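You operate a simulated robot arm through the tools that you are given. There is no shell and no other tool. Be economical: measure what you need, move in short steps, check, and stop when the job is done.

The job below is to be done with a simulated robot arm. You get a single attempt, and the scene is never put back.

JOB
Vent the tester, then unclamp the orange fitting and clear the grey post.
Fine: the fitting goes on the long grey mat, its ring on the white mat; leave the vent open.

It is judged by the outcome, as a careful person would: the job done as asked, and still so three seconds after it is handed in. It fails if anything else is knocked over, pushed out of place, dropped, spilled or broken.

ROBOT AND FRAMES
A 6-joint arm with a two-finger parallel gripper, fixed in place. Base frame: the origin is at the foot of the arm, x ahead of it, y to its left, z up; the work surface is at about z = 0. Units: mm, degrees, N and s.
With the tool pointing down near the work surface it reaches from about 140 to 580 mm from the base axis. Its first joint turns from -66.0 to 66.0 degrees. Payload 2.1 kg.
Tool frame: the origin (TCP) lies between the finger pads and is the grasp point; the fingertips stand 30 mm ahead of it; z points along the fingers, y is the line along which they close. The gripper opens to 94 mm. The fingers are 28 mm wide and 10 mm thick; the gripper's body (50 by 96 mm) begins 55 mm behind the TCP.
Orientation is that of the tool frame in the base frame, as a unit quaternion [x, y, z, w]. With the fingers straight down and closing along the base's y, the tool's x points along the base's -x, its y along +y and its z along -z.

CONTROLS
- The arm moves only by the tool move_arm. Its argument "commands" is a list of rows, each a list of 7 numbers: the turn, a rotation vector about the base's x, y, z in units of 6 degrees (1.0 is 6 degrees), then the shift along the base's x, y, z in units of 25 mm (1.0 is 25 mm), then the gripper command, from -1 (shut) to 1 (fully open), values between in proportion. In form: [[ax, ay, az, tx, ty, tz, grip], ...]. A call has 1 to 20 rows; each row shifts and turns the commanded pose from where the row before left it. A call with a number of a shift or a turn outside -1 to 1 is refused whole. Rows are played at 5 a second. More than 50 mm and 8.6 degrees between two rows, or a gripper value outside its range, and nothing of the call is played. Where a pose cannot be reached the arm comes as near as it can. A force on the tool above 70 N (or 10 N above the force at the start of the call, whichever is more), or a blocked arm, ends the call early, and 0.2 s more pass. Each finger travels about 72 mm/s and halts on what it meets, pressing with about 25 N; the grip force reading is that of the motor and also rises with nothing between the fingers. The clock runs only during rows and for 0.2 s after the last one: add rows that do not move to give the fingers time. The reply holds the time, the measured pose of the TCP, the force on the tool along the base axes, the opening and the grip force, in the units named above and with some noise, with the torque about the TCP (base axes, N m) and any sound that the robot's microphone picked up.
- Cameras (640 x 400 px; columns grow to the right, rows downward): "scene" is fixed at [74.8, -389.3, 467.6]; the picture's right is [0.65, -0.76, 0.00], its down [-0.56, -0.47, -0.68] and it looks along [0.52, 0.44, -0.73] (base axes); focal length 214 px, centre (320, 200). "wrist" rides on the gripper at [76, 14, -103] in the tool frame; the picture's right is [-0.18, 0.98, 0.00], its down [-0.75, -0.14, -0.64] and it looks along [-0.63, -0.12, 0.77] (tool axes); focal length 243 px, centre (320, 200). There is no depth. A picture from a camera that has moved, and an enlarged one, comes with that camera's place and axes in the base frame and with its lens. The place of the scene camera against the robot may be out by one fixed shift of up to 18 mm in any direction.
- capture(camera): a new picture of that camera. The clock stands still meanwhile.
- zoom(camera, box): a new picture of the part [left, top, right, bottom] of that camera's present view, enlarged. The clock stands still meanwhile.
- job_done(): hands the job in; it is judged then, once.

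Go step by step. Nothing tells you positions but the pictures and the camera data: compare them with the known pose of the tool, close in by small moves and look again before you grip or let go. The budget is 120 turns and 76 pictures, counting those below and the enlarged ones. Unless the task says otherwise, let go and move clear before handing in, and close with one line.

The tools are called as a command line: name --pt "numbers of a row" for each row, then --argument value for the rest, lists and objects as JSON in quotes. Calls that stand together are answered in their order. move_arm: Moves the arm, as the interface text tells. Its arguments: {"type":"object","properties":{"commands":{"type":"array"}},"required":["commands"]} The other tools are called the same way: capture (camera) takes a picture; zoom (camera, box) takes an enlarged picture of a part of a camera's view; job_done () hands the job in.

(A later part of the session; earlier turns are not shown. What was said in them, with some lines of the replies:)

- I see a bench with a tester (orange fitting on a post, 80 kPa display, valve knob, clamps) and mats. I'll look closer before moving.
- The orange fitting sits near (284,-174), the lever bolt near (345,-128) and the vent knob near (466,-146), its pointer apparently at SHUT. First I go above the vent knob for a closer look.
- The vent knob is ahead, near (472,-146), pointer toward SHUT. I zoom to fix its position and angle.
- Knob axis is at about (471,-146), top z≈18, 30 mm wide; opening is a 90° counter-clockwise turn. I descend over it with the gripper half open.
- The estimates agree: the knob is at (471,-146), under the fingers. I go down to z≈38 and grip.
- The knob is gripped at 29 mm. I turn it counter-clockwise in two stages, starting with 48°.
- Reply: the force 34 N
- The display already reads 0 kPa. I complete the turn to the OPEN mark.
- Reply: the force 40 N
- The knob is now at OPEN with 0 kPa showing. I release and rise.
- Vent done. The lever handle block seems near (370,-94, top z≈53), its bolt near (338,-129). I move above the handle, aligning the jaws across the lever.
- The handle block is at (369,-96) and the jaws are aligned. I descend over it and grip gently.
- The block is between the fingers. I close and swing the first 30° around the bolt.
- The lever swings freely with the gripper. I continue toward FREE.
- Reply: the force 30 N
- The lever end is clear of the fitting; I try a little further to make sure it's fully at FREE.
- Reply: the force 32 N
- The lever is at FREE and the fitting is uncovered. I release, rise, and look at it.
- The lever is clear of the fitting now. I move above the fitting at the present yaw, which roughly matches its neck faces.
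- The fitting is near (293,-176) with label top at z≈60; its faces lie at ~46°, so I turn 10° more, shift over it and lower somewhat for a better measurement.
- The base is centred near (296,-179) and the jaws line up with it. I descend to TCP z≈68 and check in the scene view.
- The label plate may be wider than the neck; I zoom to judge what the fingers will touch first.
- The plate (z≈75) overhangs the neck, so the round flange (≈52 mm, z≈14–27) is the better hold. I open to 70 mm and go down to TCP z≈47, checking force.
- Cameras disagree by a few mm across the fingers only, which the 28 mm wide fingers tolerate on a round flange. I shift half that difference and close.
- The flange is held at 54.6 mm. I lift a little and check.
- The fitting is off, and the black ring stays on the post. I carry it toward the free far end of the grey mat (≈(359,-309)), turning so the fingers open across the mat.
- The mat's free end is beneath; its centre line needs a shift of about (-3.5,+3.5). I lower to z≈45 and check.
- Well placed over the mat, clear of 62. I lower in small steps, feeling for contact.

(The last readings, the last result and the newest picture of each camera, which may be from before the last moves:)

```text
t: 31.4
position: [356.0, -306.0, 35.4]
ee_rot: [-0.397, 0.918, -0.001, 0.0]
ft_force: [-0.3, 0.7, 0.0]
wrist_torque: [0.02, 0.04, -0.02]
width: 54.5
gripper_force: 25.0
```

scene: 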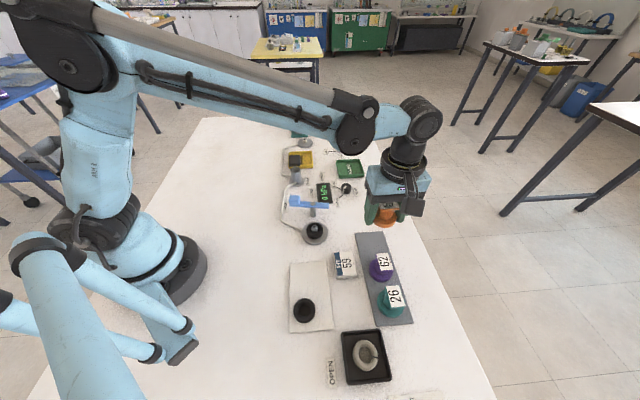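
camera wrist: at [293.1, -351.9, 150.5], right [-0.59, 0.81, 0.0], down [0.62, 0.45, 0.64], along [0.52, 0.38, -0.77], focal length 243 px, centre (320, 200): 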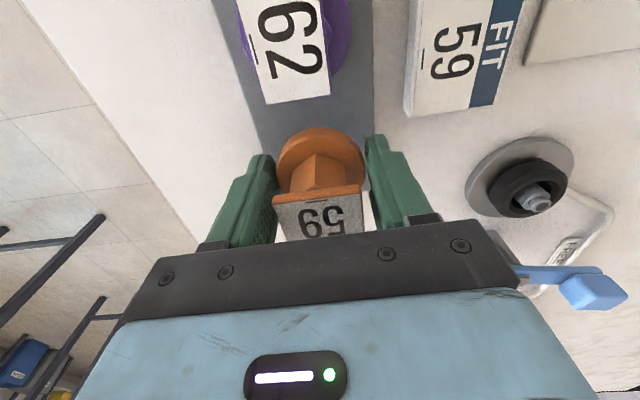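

No contact yet; the tips are at about z=5. I continue in 1 mm steps.

move_arm --pt "0 0 0 0 0 -0.05 -0.3" --pt "0 0 0 0 0 0 -0.3"

zoom --camera "scene" --box '[360, 220, 410, 260]'

```text
t: 32.0
position: [356.3, -305.0, 33.9]
ee_rot: [-0.397, 0.918, -0.001, 0.0]
ft_force: [1.3, 0.0, 7.3]
wrist_torque: [0.1, 0.16, -0.02]
width: 54.5
gripper_force: 24.4
```

```text
10.00 times, centred on (385, 240) of scene
camera zoom: at [74.7, -389.3, 467.7], right [0.65, -0.76, 0.0], down [-0.56, -0.47, -0.68], along [0.52, 0.44, -0.73], focal length 2145 px, centre (-330, -200)
```

zoom: 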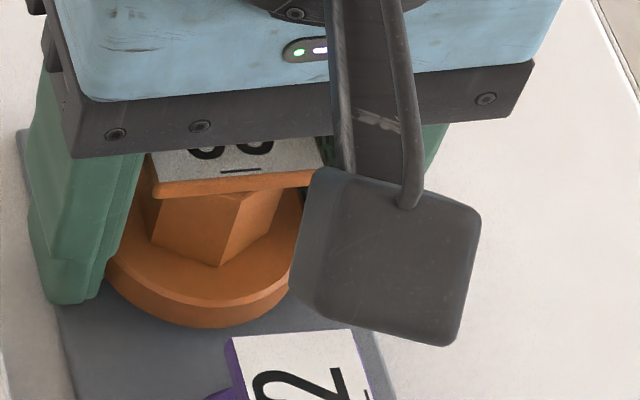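

It has landed with 7 N. I open a little and rise straight up.

move_arm --pt "0 0 0 0 0 0 0.2" --pt "0 0 0 0 0 0 0.4" --pt "0 0 0 0 0 0 0.4" --pt "0 0 0 0 0 0.4 0.4" --pt "0 0 0 0 0 1 0.4" --pt "0 0 0 0 0 1 0.4" --pt "0 0 0 0 0 1 0.4" --pt "0 0 0 0 0 1 0.4"

capture --camera "wrist"

zoom --camera "scene" --box '[340, 200, 430, 300]'

zoom --camera "scene" --box '[280, 200, 350, 250]'

```text
t: 33.8
position: [356.6, -305.6, 144.0]
ee_rot: [-0.397, 0.918, -0.001, 0.0]
ft_force: [-0.3, 0.5, 0.3]
wrist_torque: [0.01, -0.01, -0.02]
width: 65.9
gripper_force: 0.0
```

```text
29 pictures are left
camera wrist: at [292.6, -351.2, 247.2], right [-0.59, 0.81, 0.0], down [0.62, 0.45, 0.64], along [0.52, 0.38, -0.77], focal length 243 px, centre (320, 200)
```

wrist: 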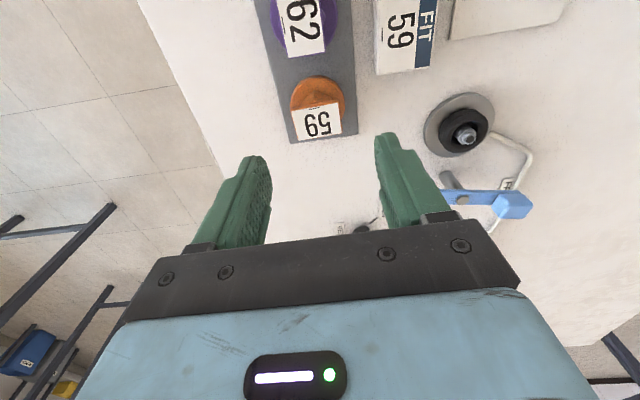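

```text
4.00 times, centred on (385, 250) of scene
camera zoom: at [74.8, -389.3, 467.6], right [0.65, -0.76, 0.0], down [-0.56, -0.47, -0.68], along [0.52, 0.44, -0.73], focal length 858 px, centre (60, 0)
```

zoom: 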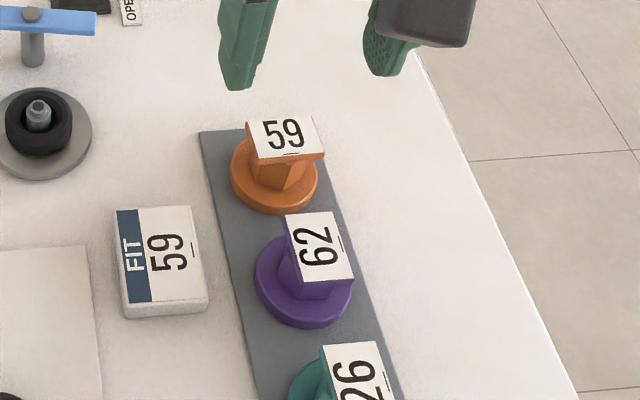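

```text
8.00 times, centred on (315, 225) of scene
camera zoom: at [74.8, -389.3, 467.6], right [0.65, -0.76, 0.0], down [-0.56, -0.47, -0.68], along [0.52, 0.44, -0.73], focal length 1716 px, centre (360, 0)
```

zoom: 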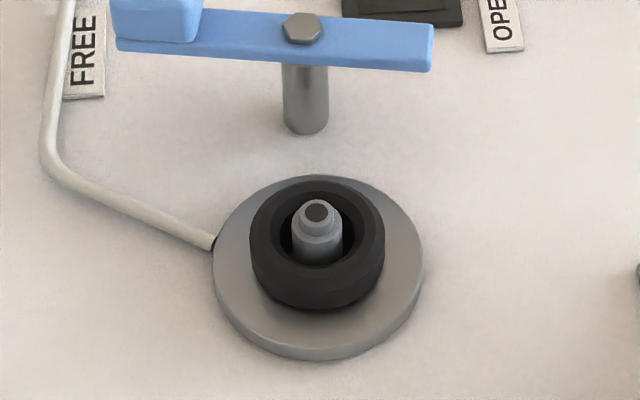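

The fitting stands on the grey mat. The remaining black ring (≈43 mm) sits around a nipple near (291,-177); I go above it with jaws closing along x, away from tube and lever.

move_arm --pt "0 0 1 -0.375 0.735 0 0.3" --pt "0 0 1 -0.375 0.735 0 0.3" --pt "0 0 1 -0.375 0.735 0 0.3" --pt "0 0 1 -0.375 0.735 0 0.3" --pt "0 0 1 -0.375 0.735 -0.3 0.3" --pt "0 0 1 -0.375 0.735 -0.3 0.3" --pt "0 0 1 -0.375 0.735 -0.3 0.3" --pt "0 0 0 0 0 0 0.3"

capture --camera "wrist"

zoom --camera "wrist" --box '[240, 40, 400, 140]'

```text
t: 35.6
position: [290.4, -174.8, 121.6]
ee_rot: [-0.7, 0.714, -0.001, 0.001]
ft_force: [-0.6, -0.1, -0.4]
wrist_torque: [0.0, -0.01, 0.03]
width: 61.4
gripper_force: 0.0
```

```text
26 pictures are left
camera wrist: at [273.7, -252.0, 224.2], right [-0.98, 0.2, 0.0], down [0.16, 0.75, 0.64], along [0.13, 0.63, -0.77], focal length 243 px, centre (320, 200)
```

wrist: 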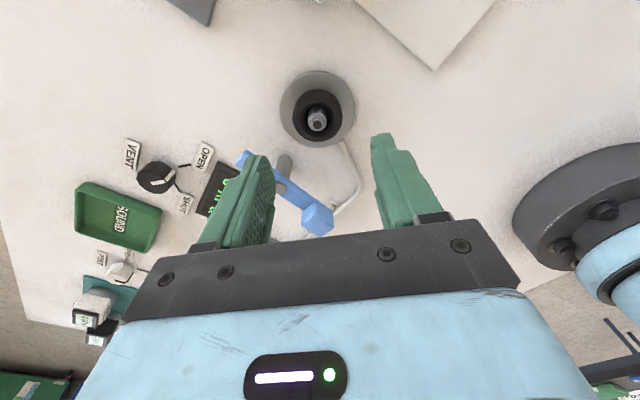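

```text
4.00 times, centred on (320, 90) of wrist
camera zoom: at [273.7, -252.0, 224.2], right [-0.98, 0.2, 0.0], down [0.16, 0.75, 0.64], along [0.13, 0.63, -0.77], focal length 970 px, centre (320, 640)
```

zoom: 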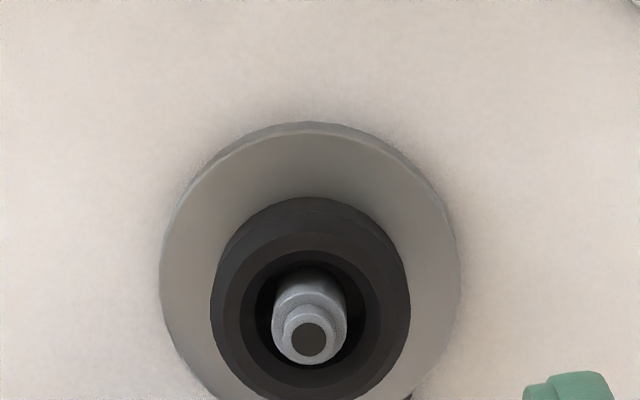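

The disc and ring centre at about (290.5,-178). I descend around the ring with tips ending just above the disc (z≈13).

move_arm --pt "0 0 0 0 -0.1 -0.8 0.3" --pt "0 0 0 0 0 -0.8 0.3" --pt "0 0 0 0 0 -0.8 0.3" --pt "0 0 0 0 0 -0.5 0.3" --pt "0 0 0 0 0 0 0.3"

zoom --camera "wrist" --box '[220, 80, 420, 240]'

zoom --camera "scene" --box '[280, 200, 350, 250]'

```text
t: 36.8
position: [291.5, -179.3, 49.6]
ee_rot: [-0.699, 0.715, -0.001, 0.002]
ft_force: [0.3, 0.3, -0.4]
wrist_torque: [0.03, -0.01, 0.01]
width: 61.0
gripper_force: 0.1
```

```text
2.50 times, centred on (320, 160) of wrist
camera zoom: at [273.9, -254.6, 151.5], right [-0.98, 0.21, 0.0], down [0.16, 0.75, 0.64], along [0.13, 0.63, -0.77], focal length 606 px, centre (320, 300)
```

zoom: 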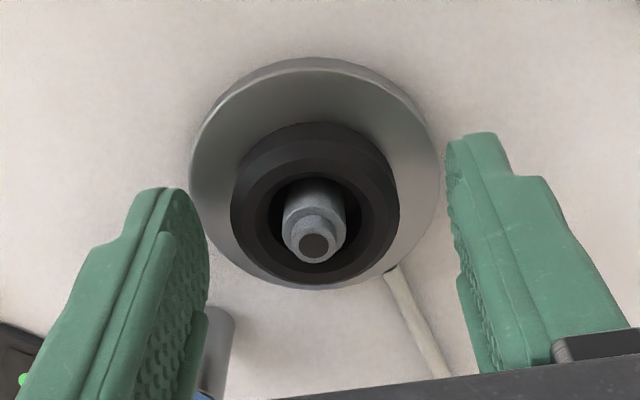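

```text
8.00 times, centred on (315, 225) of scene
camera zoom: at [74.8, -389.3, 467.6], right [0.65, -0.76, 0.0], down [-0.56, -0.47, -0.68], along [0.52, 0.44, -0.73], focal length 1716 px, centre (360, 0)
```

zoom: 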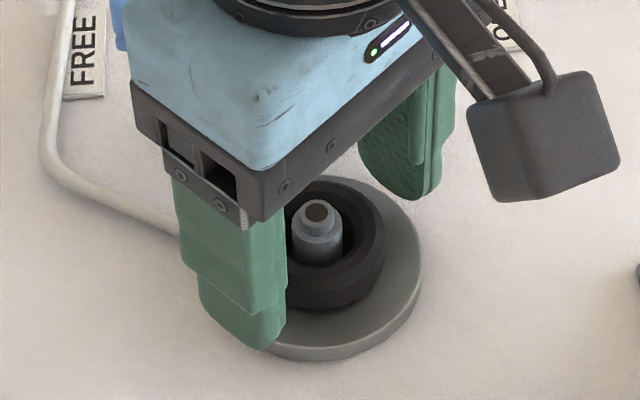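

Ring centred between the fingers. I lower 6.5 mm and close on it.

move_arm --pt "0 0 0 0 0 -0.26 0.3" --pt "0 0 0 0 0 0 0.3" --pt "0 0 0 0 0 0 0.1" --pt "0 0 0 0 0 0 -0.1" --pt "0 0 0 0 0 0 -0.3" --pt "0 0 0 0 0 0 -0.3"

zoom --camera "wrist" --box '[220, 80, 420, 240]'

```text
t: 38.2
position: [289.6, -179.6, 42.4]
ee_rot: [-0.7, 0.714, -0.001, 0.001]
ft_force: [-0.1, 0.0, 0.2]
wrist_torque: [0.0, 0.0, -0.03]
width: 43.8
gripper_force: 25.3
```

```text
2.50 times, centred on (320, 160) of wrist
camera zoom: at [273.7, -255.0, 145.3], right [-0.98, 0.21, 0.0], down [0.16, 0.75, 0.64], along [0.13, 0.63, -0.77], focal length 606 px, centre (320, 300)
```

zoom: 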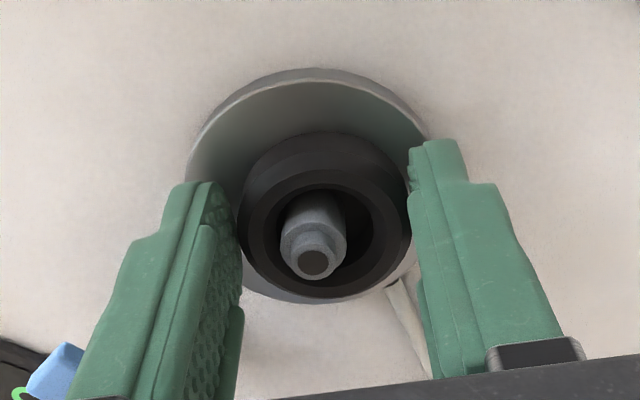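

Ring held at 43.8 mm. I lift it straight up off the nipple.

move_arm --pt "0 0 0 0 0 0.2 -0.3" --pt "0 0 0 0 0 0.4 -0.3" --pt "0 0 0 0 0 0.6 -0.3" --pt "0 0 0 0 0 0.8 -0.3" --pt "0 0 0 0 0 0.8 -0.3"

zoom --camera "scene" --box '[260, 180, 360, 260]'

capture --camera "wrist"

```text
t: 39.4
position: [291.4, -179.0, 113.9]
ee_rot: [-0.699, 0.715, 0.0, 0.0]
ft_force: [0.3, -1.0, 0.4]
wrist_torque: [0.01, 0.0, -0.01]
width: 43.7
gripper_force: 25.2
```

```text
5.00 times, centred on (310, 220) of scene
camera zoom: at [74.8, -389.3, 467.6], right [0.65, -0.76, 0.0], down [-0.56, -0.47, -0.68], along [0.52, 0.44, -0.73], focal length 1072 px, centre (370, 100)
```

zoom: 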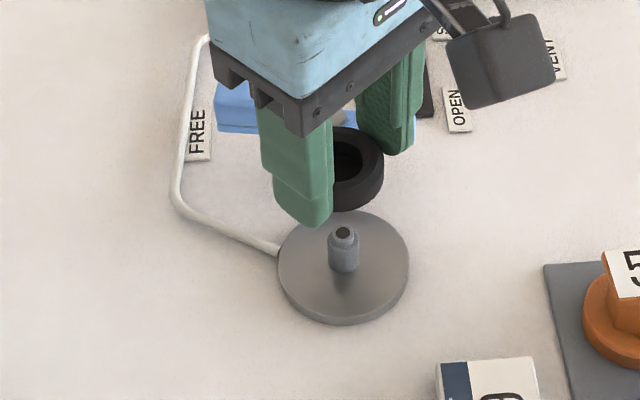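

```text
20 pictures are left
camera wrist: at [273.1, -255.4, 215.7], right [-0.98, 0.21, 0.0], down [0.16, 0.75, 0.64], along [0.13, 0.63, -0.77], focal length 243 px, centre (320, 200)
```

wrist: 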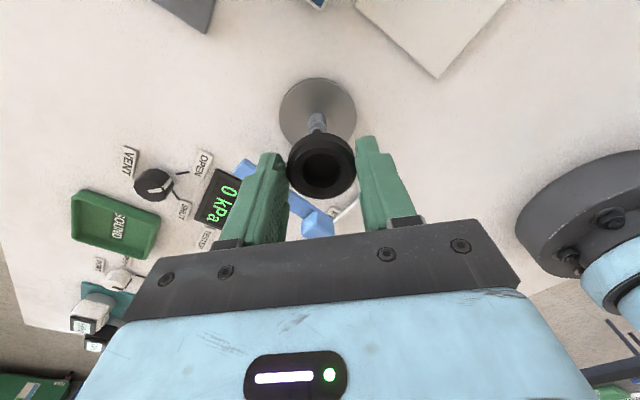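

The post is bare and the ring held. Next, above the white mat's free far end, target (198,-241).

move_arm --pt "0 0 0 -0.93 -0.62 0 -0.3" --pt "0 0 0 -0.93 -0.62 0 -0.3" --pt "0 0 0 -0.93 -0.62 0 -0.3" --pt "0 0 0 -0.93 -0.62 0 -0.3" --pt "0 0 0 0 0 -0.8 -0.3" --pt "0 0 0 0 0 -0.8 -0.3" --pt "0 0 0 0 0 0 -0.3"

capture --camera "wrist"

zoom --camera "scene" --box '[260, 240, 370, 350]'

```text
t: 41.0
position: [195.8, -240.6, 72.6]
ee_rot: [-0.7, 0.715, -0.001, 0.001]
ft_force: [-0.6, 0.0, -0.4]
wrist_torque: [-0.01, 0.02, -0.01]
width: 43.5
gripper_force: 25.1
```

```text
19 pictures are left
camera wrist: at [180.2, -317.2, 175.6], right [-0.98, 0.21, 0.0], down [0.16, 0.75, 0.64], along [0.13, 0.63, -0.77], focal length 243 px, centre (320, 200)
```

wrist: 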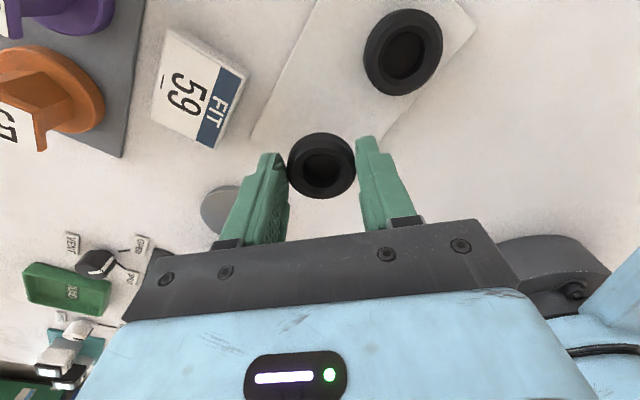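

```text
3.64 times, centred on (315, 295) of scene
camera zoom: at [74.8, -389.3, 467.6], right [0.65, -0.76, 0.0], down [-0.56, -0.47, -0.68], along [0.52, 0.44, -0.73], focal length 780 px, centre (338, -146)
```

zoom: 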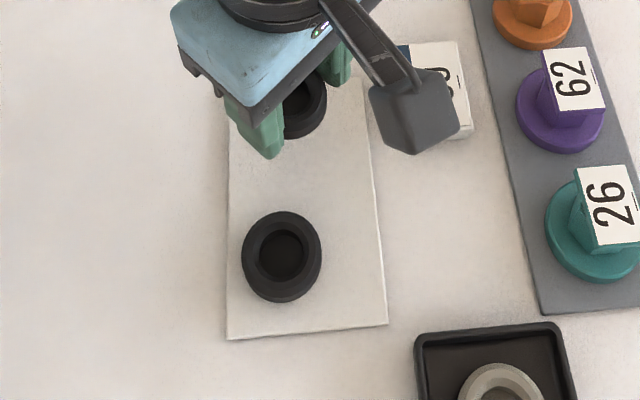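

Ring is over the free end, mat corners agree. I lower to z≈41, then feel for contact.

move_arm --pt "0 0 0 -0.06 -0.06 -0.6 -0.3" --pt "0 0 0 0 0 -0.6 -0.3" --pt "0 0 0 0 0 -0.08 -0.3" --pt "0 0 0 0 0 0 -0.3"

```text
t: 42.0
position: [196.2, -240.9, 41.3]
ee_rot: [-0.699, 0.715, 0.0, 0.001]
ft_force: [0.4, -0.2, 0.5]
wrist_torque: [-0.01, 0.02, 0.0]
width: 43.6
gripper_force: 25.3
```

No contact yet; continuing in small steps.

move_arm --pt "0 0 0 0 0 -0.06 -0.3" --pt "0 0 0 0 0 -0.06 -0.3" --pt "0 0 0 0 0 0 -0.3"

zoom --camera "scene" --box '[285, 245, 345, 295]'

```text
t: 42.8
position: [195.4, -242.5, 38.0]
ee_rot: [-0.699, 0.715, -0.001, 0.001]
ft_force: [0.8, 1.1, 42.4]
wrist_torque: [0.22, 0.04, -0.13]
width: 43.3
gripper_force: 24.8
```

```text
8.00 times, centred on (315, 270) of scene
camera zoom: at [74.7, -389.2, 467.8], right [0.65, -0.76, 0.0], down [-0.56, -0.47, -0.68], along [0.52, 0.44, -0.73], focal length 1716 px, centre (360, -360)
```

zoom: 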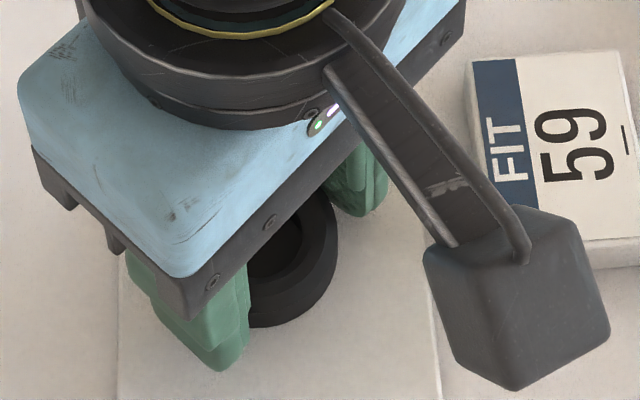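

It is firmly down (42 N), so I ease up 1 mm, release and rise.

move_arm --pt "0 0 0 0 0 0.04 -0.3" --pt "0 0 0 0 0 0 0.0" --pt "0 0 0 0 0 0 0.15" --pt "0 0 0 0 0 0 0.15" --pt "0 0 0 0 0 0.4 0.15" --pt "0 0 0 0 0 1 0.15" --pt "0 0 0 0 0 1 0.15" --pt "0 0 0 0 0 1 0.15" --pt "0 0 0 0.3 0.8 1 0.15" --pt "0 0 0 0.3 0.8 1 0.15" --pt "0 0 0 0.3 0.8 0 0.15" --pt "0 0 0 0.3 0.8 0 0.15"

capture --camera "scene"

zoom --camera "scene" --box '[270, 220, 430, 340]'

zoom --camera "scene" --box '[270, 130, 390, 250]'

```text
t: 45.4
position: [226.9, -163.0, 173.9]
ee_rot: [-0.699, 0.715, -0.001, 0.0]
ft_force: [-0.3, -0.1, -0.5]
wrist_torque: [0.02, -0.04, -0.02]
width: 53.9
gripper_force: 0.0
```

```text
16 pictures are left
```

scene: 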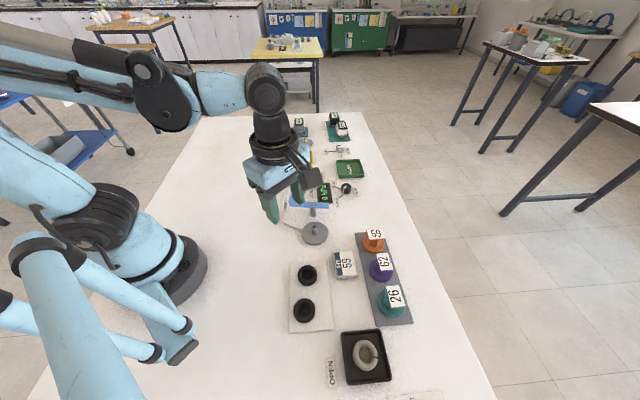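

```text
3.33 times, centred on (350, 280) of scene
camera zoom: at [74.8, -389.3, 467.6], right [0.65, -0.76, 0.0], down [-0.56, -0.47, -0.68], along [0.52, 0.44, -0.73], focal length 715 px, centre (220, -67)
```

zoom: 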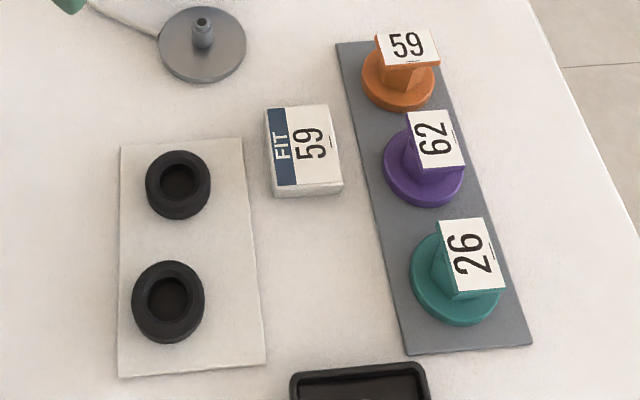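

```text
3.33 times, centred on (330, 190) of scene
camera zoom: at [74.8, -389.3, 467.6], right [0.65, -0.76, 0.0], down [-0.56, -0.47, -0.68], along [0.52, 0.44, -0.73], focal length 715 px, centre (287, 233)
```

zoom: 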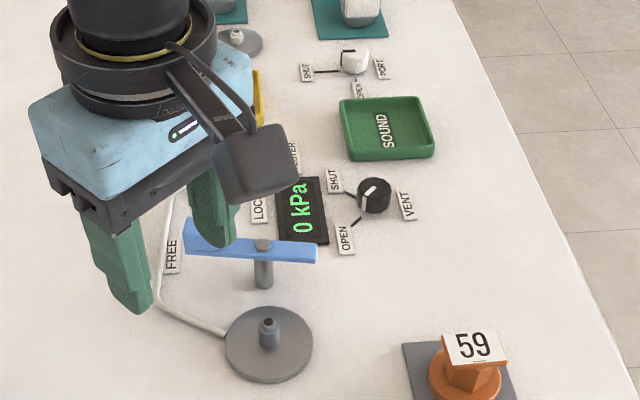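

Everything looks in place; I take one last check of the vent pointer.

zoom --camera "scene" --box '[325, 175, 365, 205]'

```text
13.33 times, centred on (345, 190) of scene
camera zoom: at [74.8, -389.3, 467.6], right [0.65, -0.76, 0.0], down [-0.56, -0.47, -0.68], along [0.52, 0.44, -0.73], focal length 2860 px, centre (-13, 333)
```

zoom: 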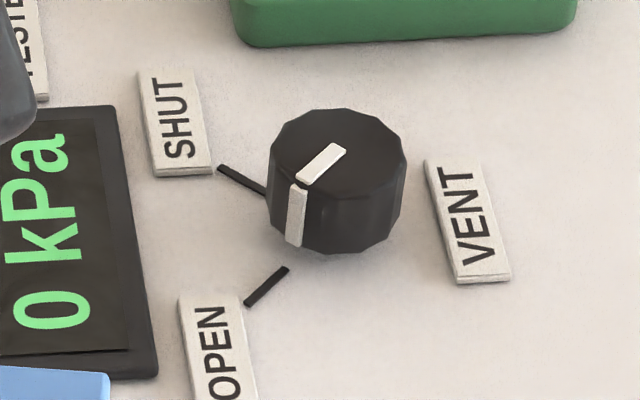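

The pointer lines up with OPEN and the display shows 0 kPa. The fitting and ring are on their mats, the post is bare and the arm is clear, so I hand in.

job_done

```text
The job is handed in.
```

The tester is vented with the vent left open at 0 kPa. The clamp is at FREE, the orange fitting is on the long grey mat, its ring is on the white mat, and the grey post is clear.
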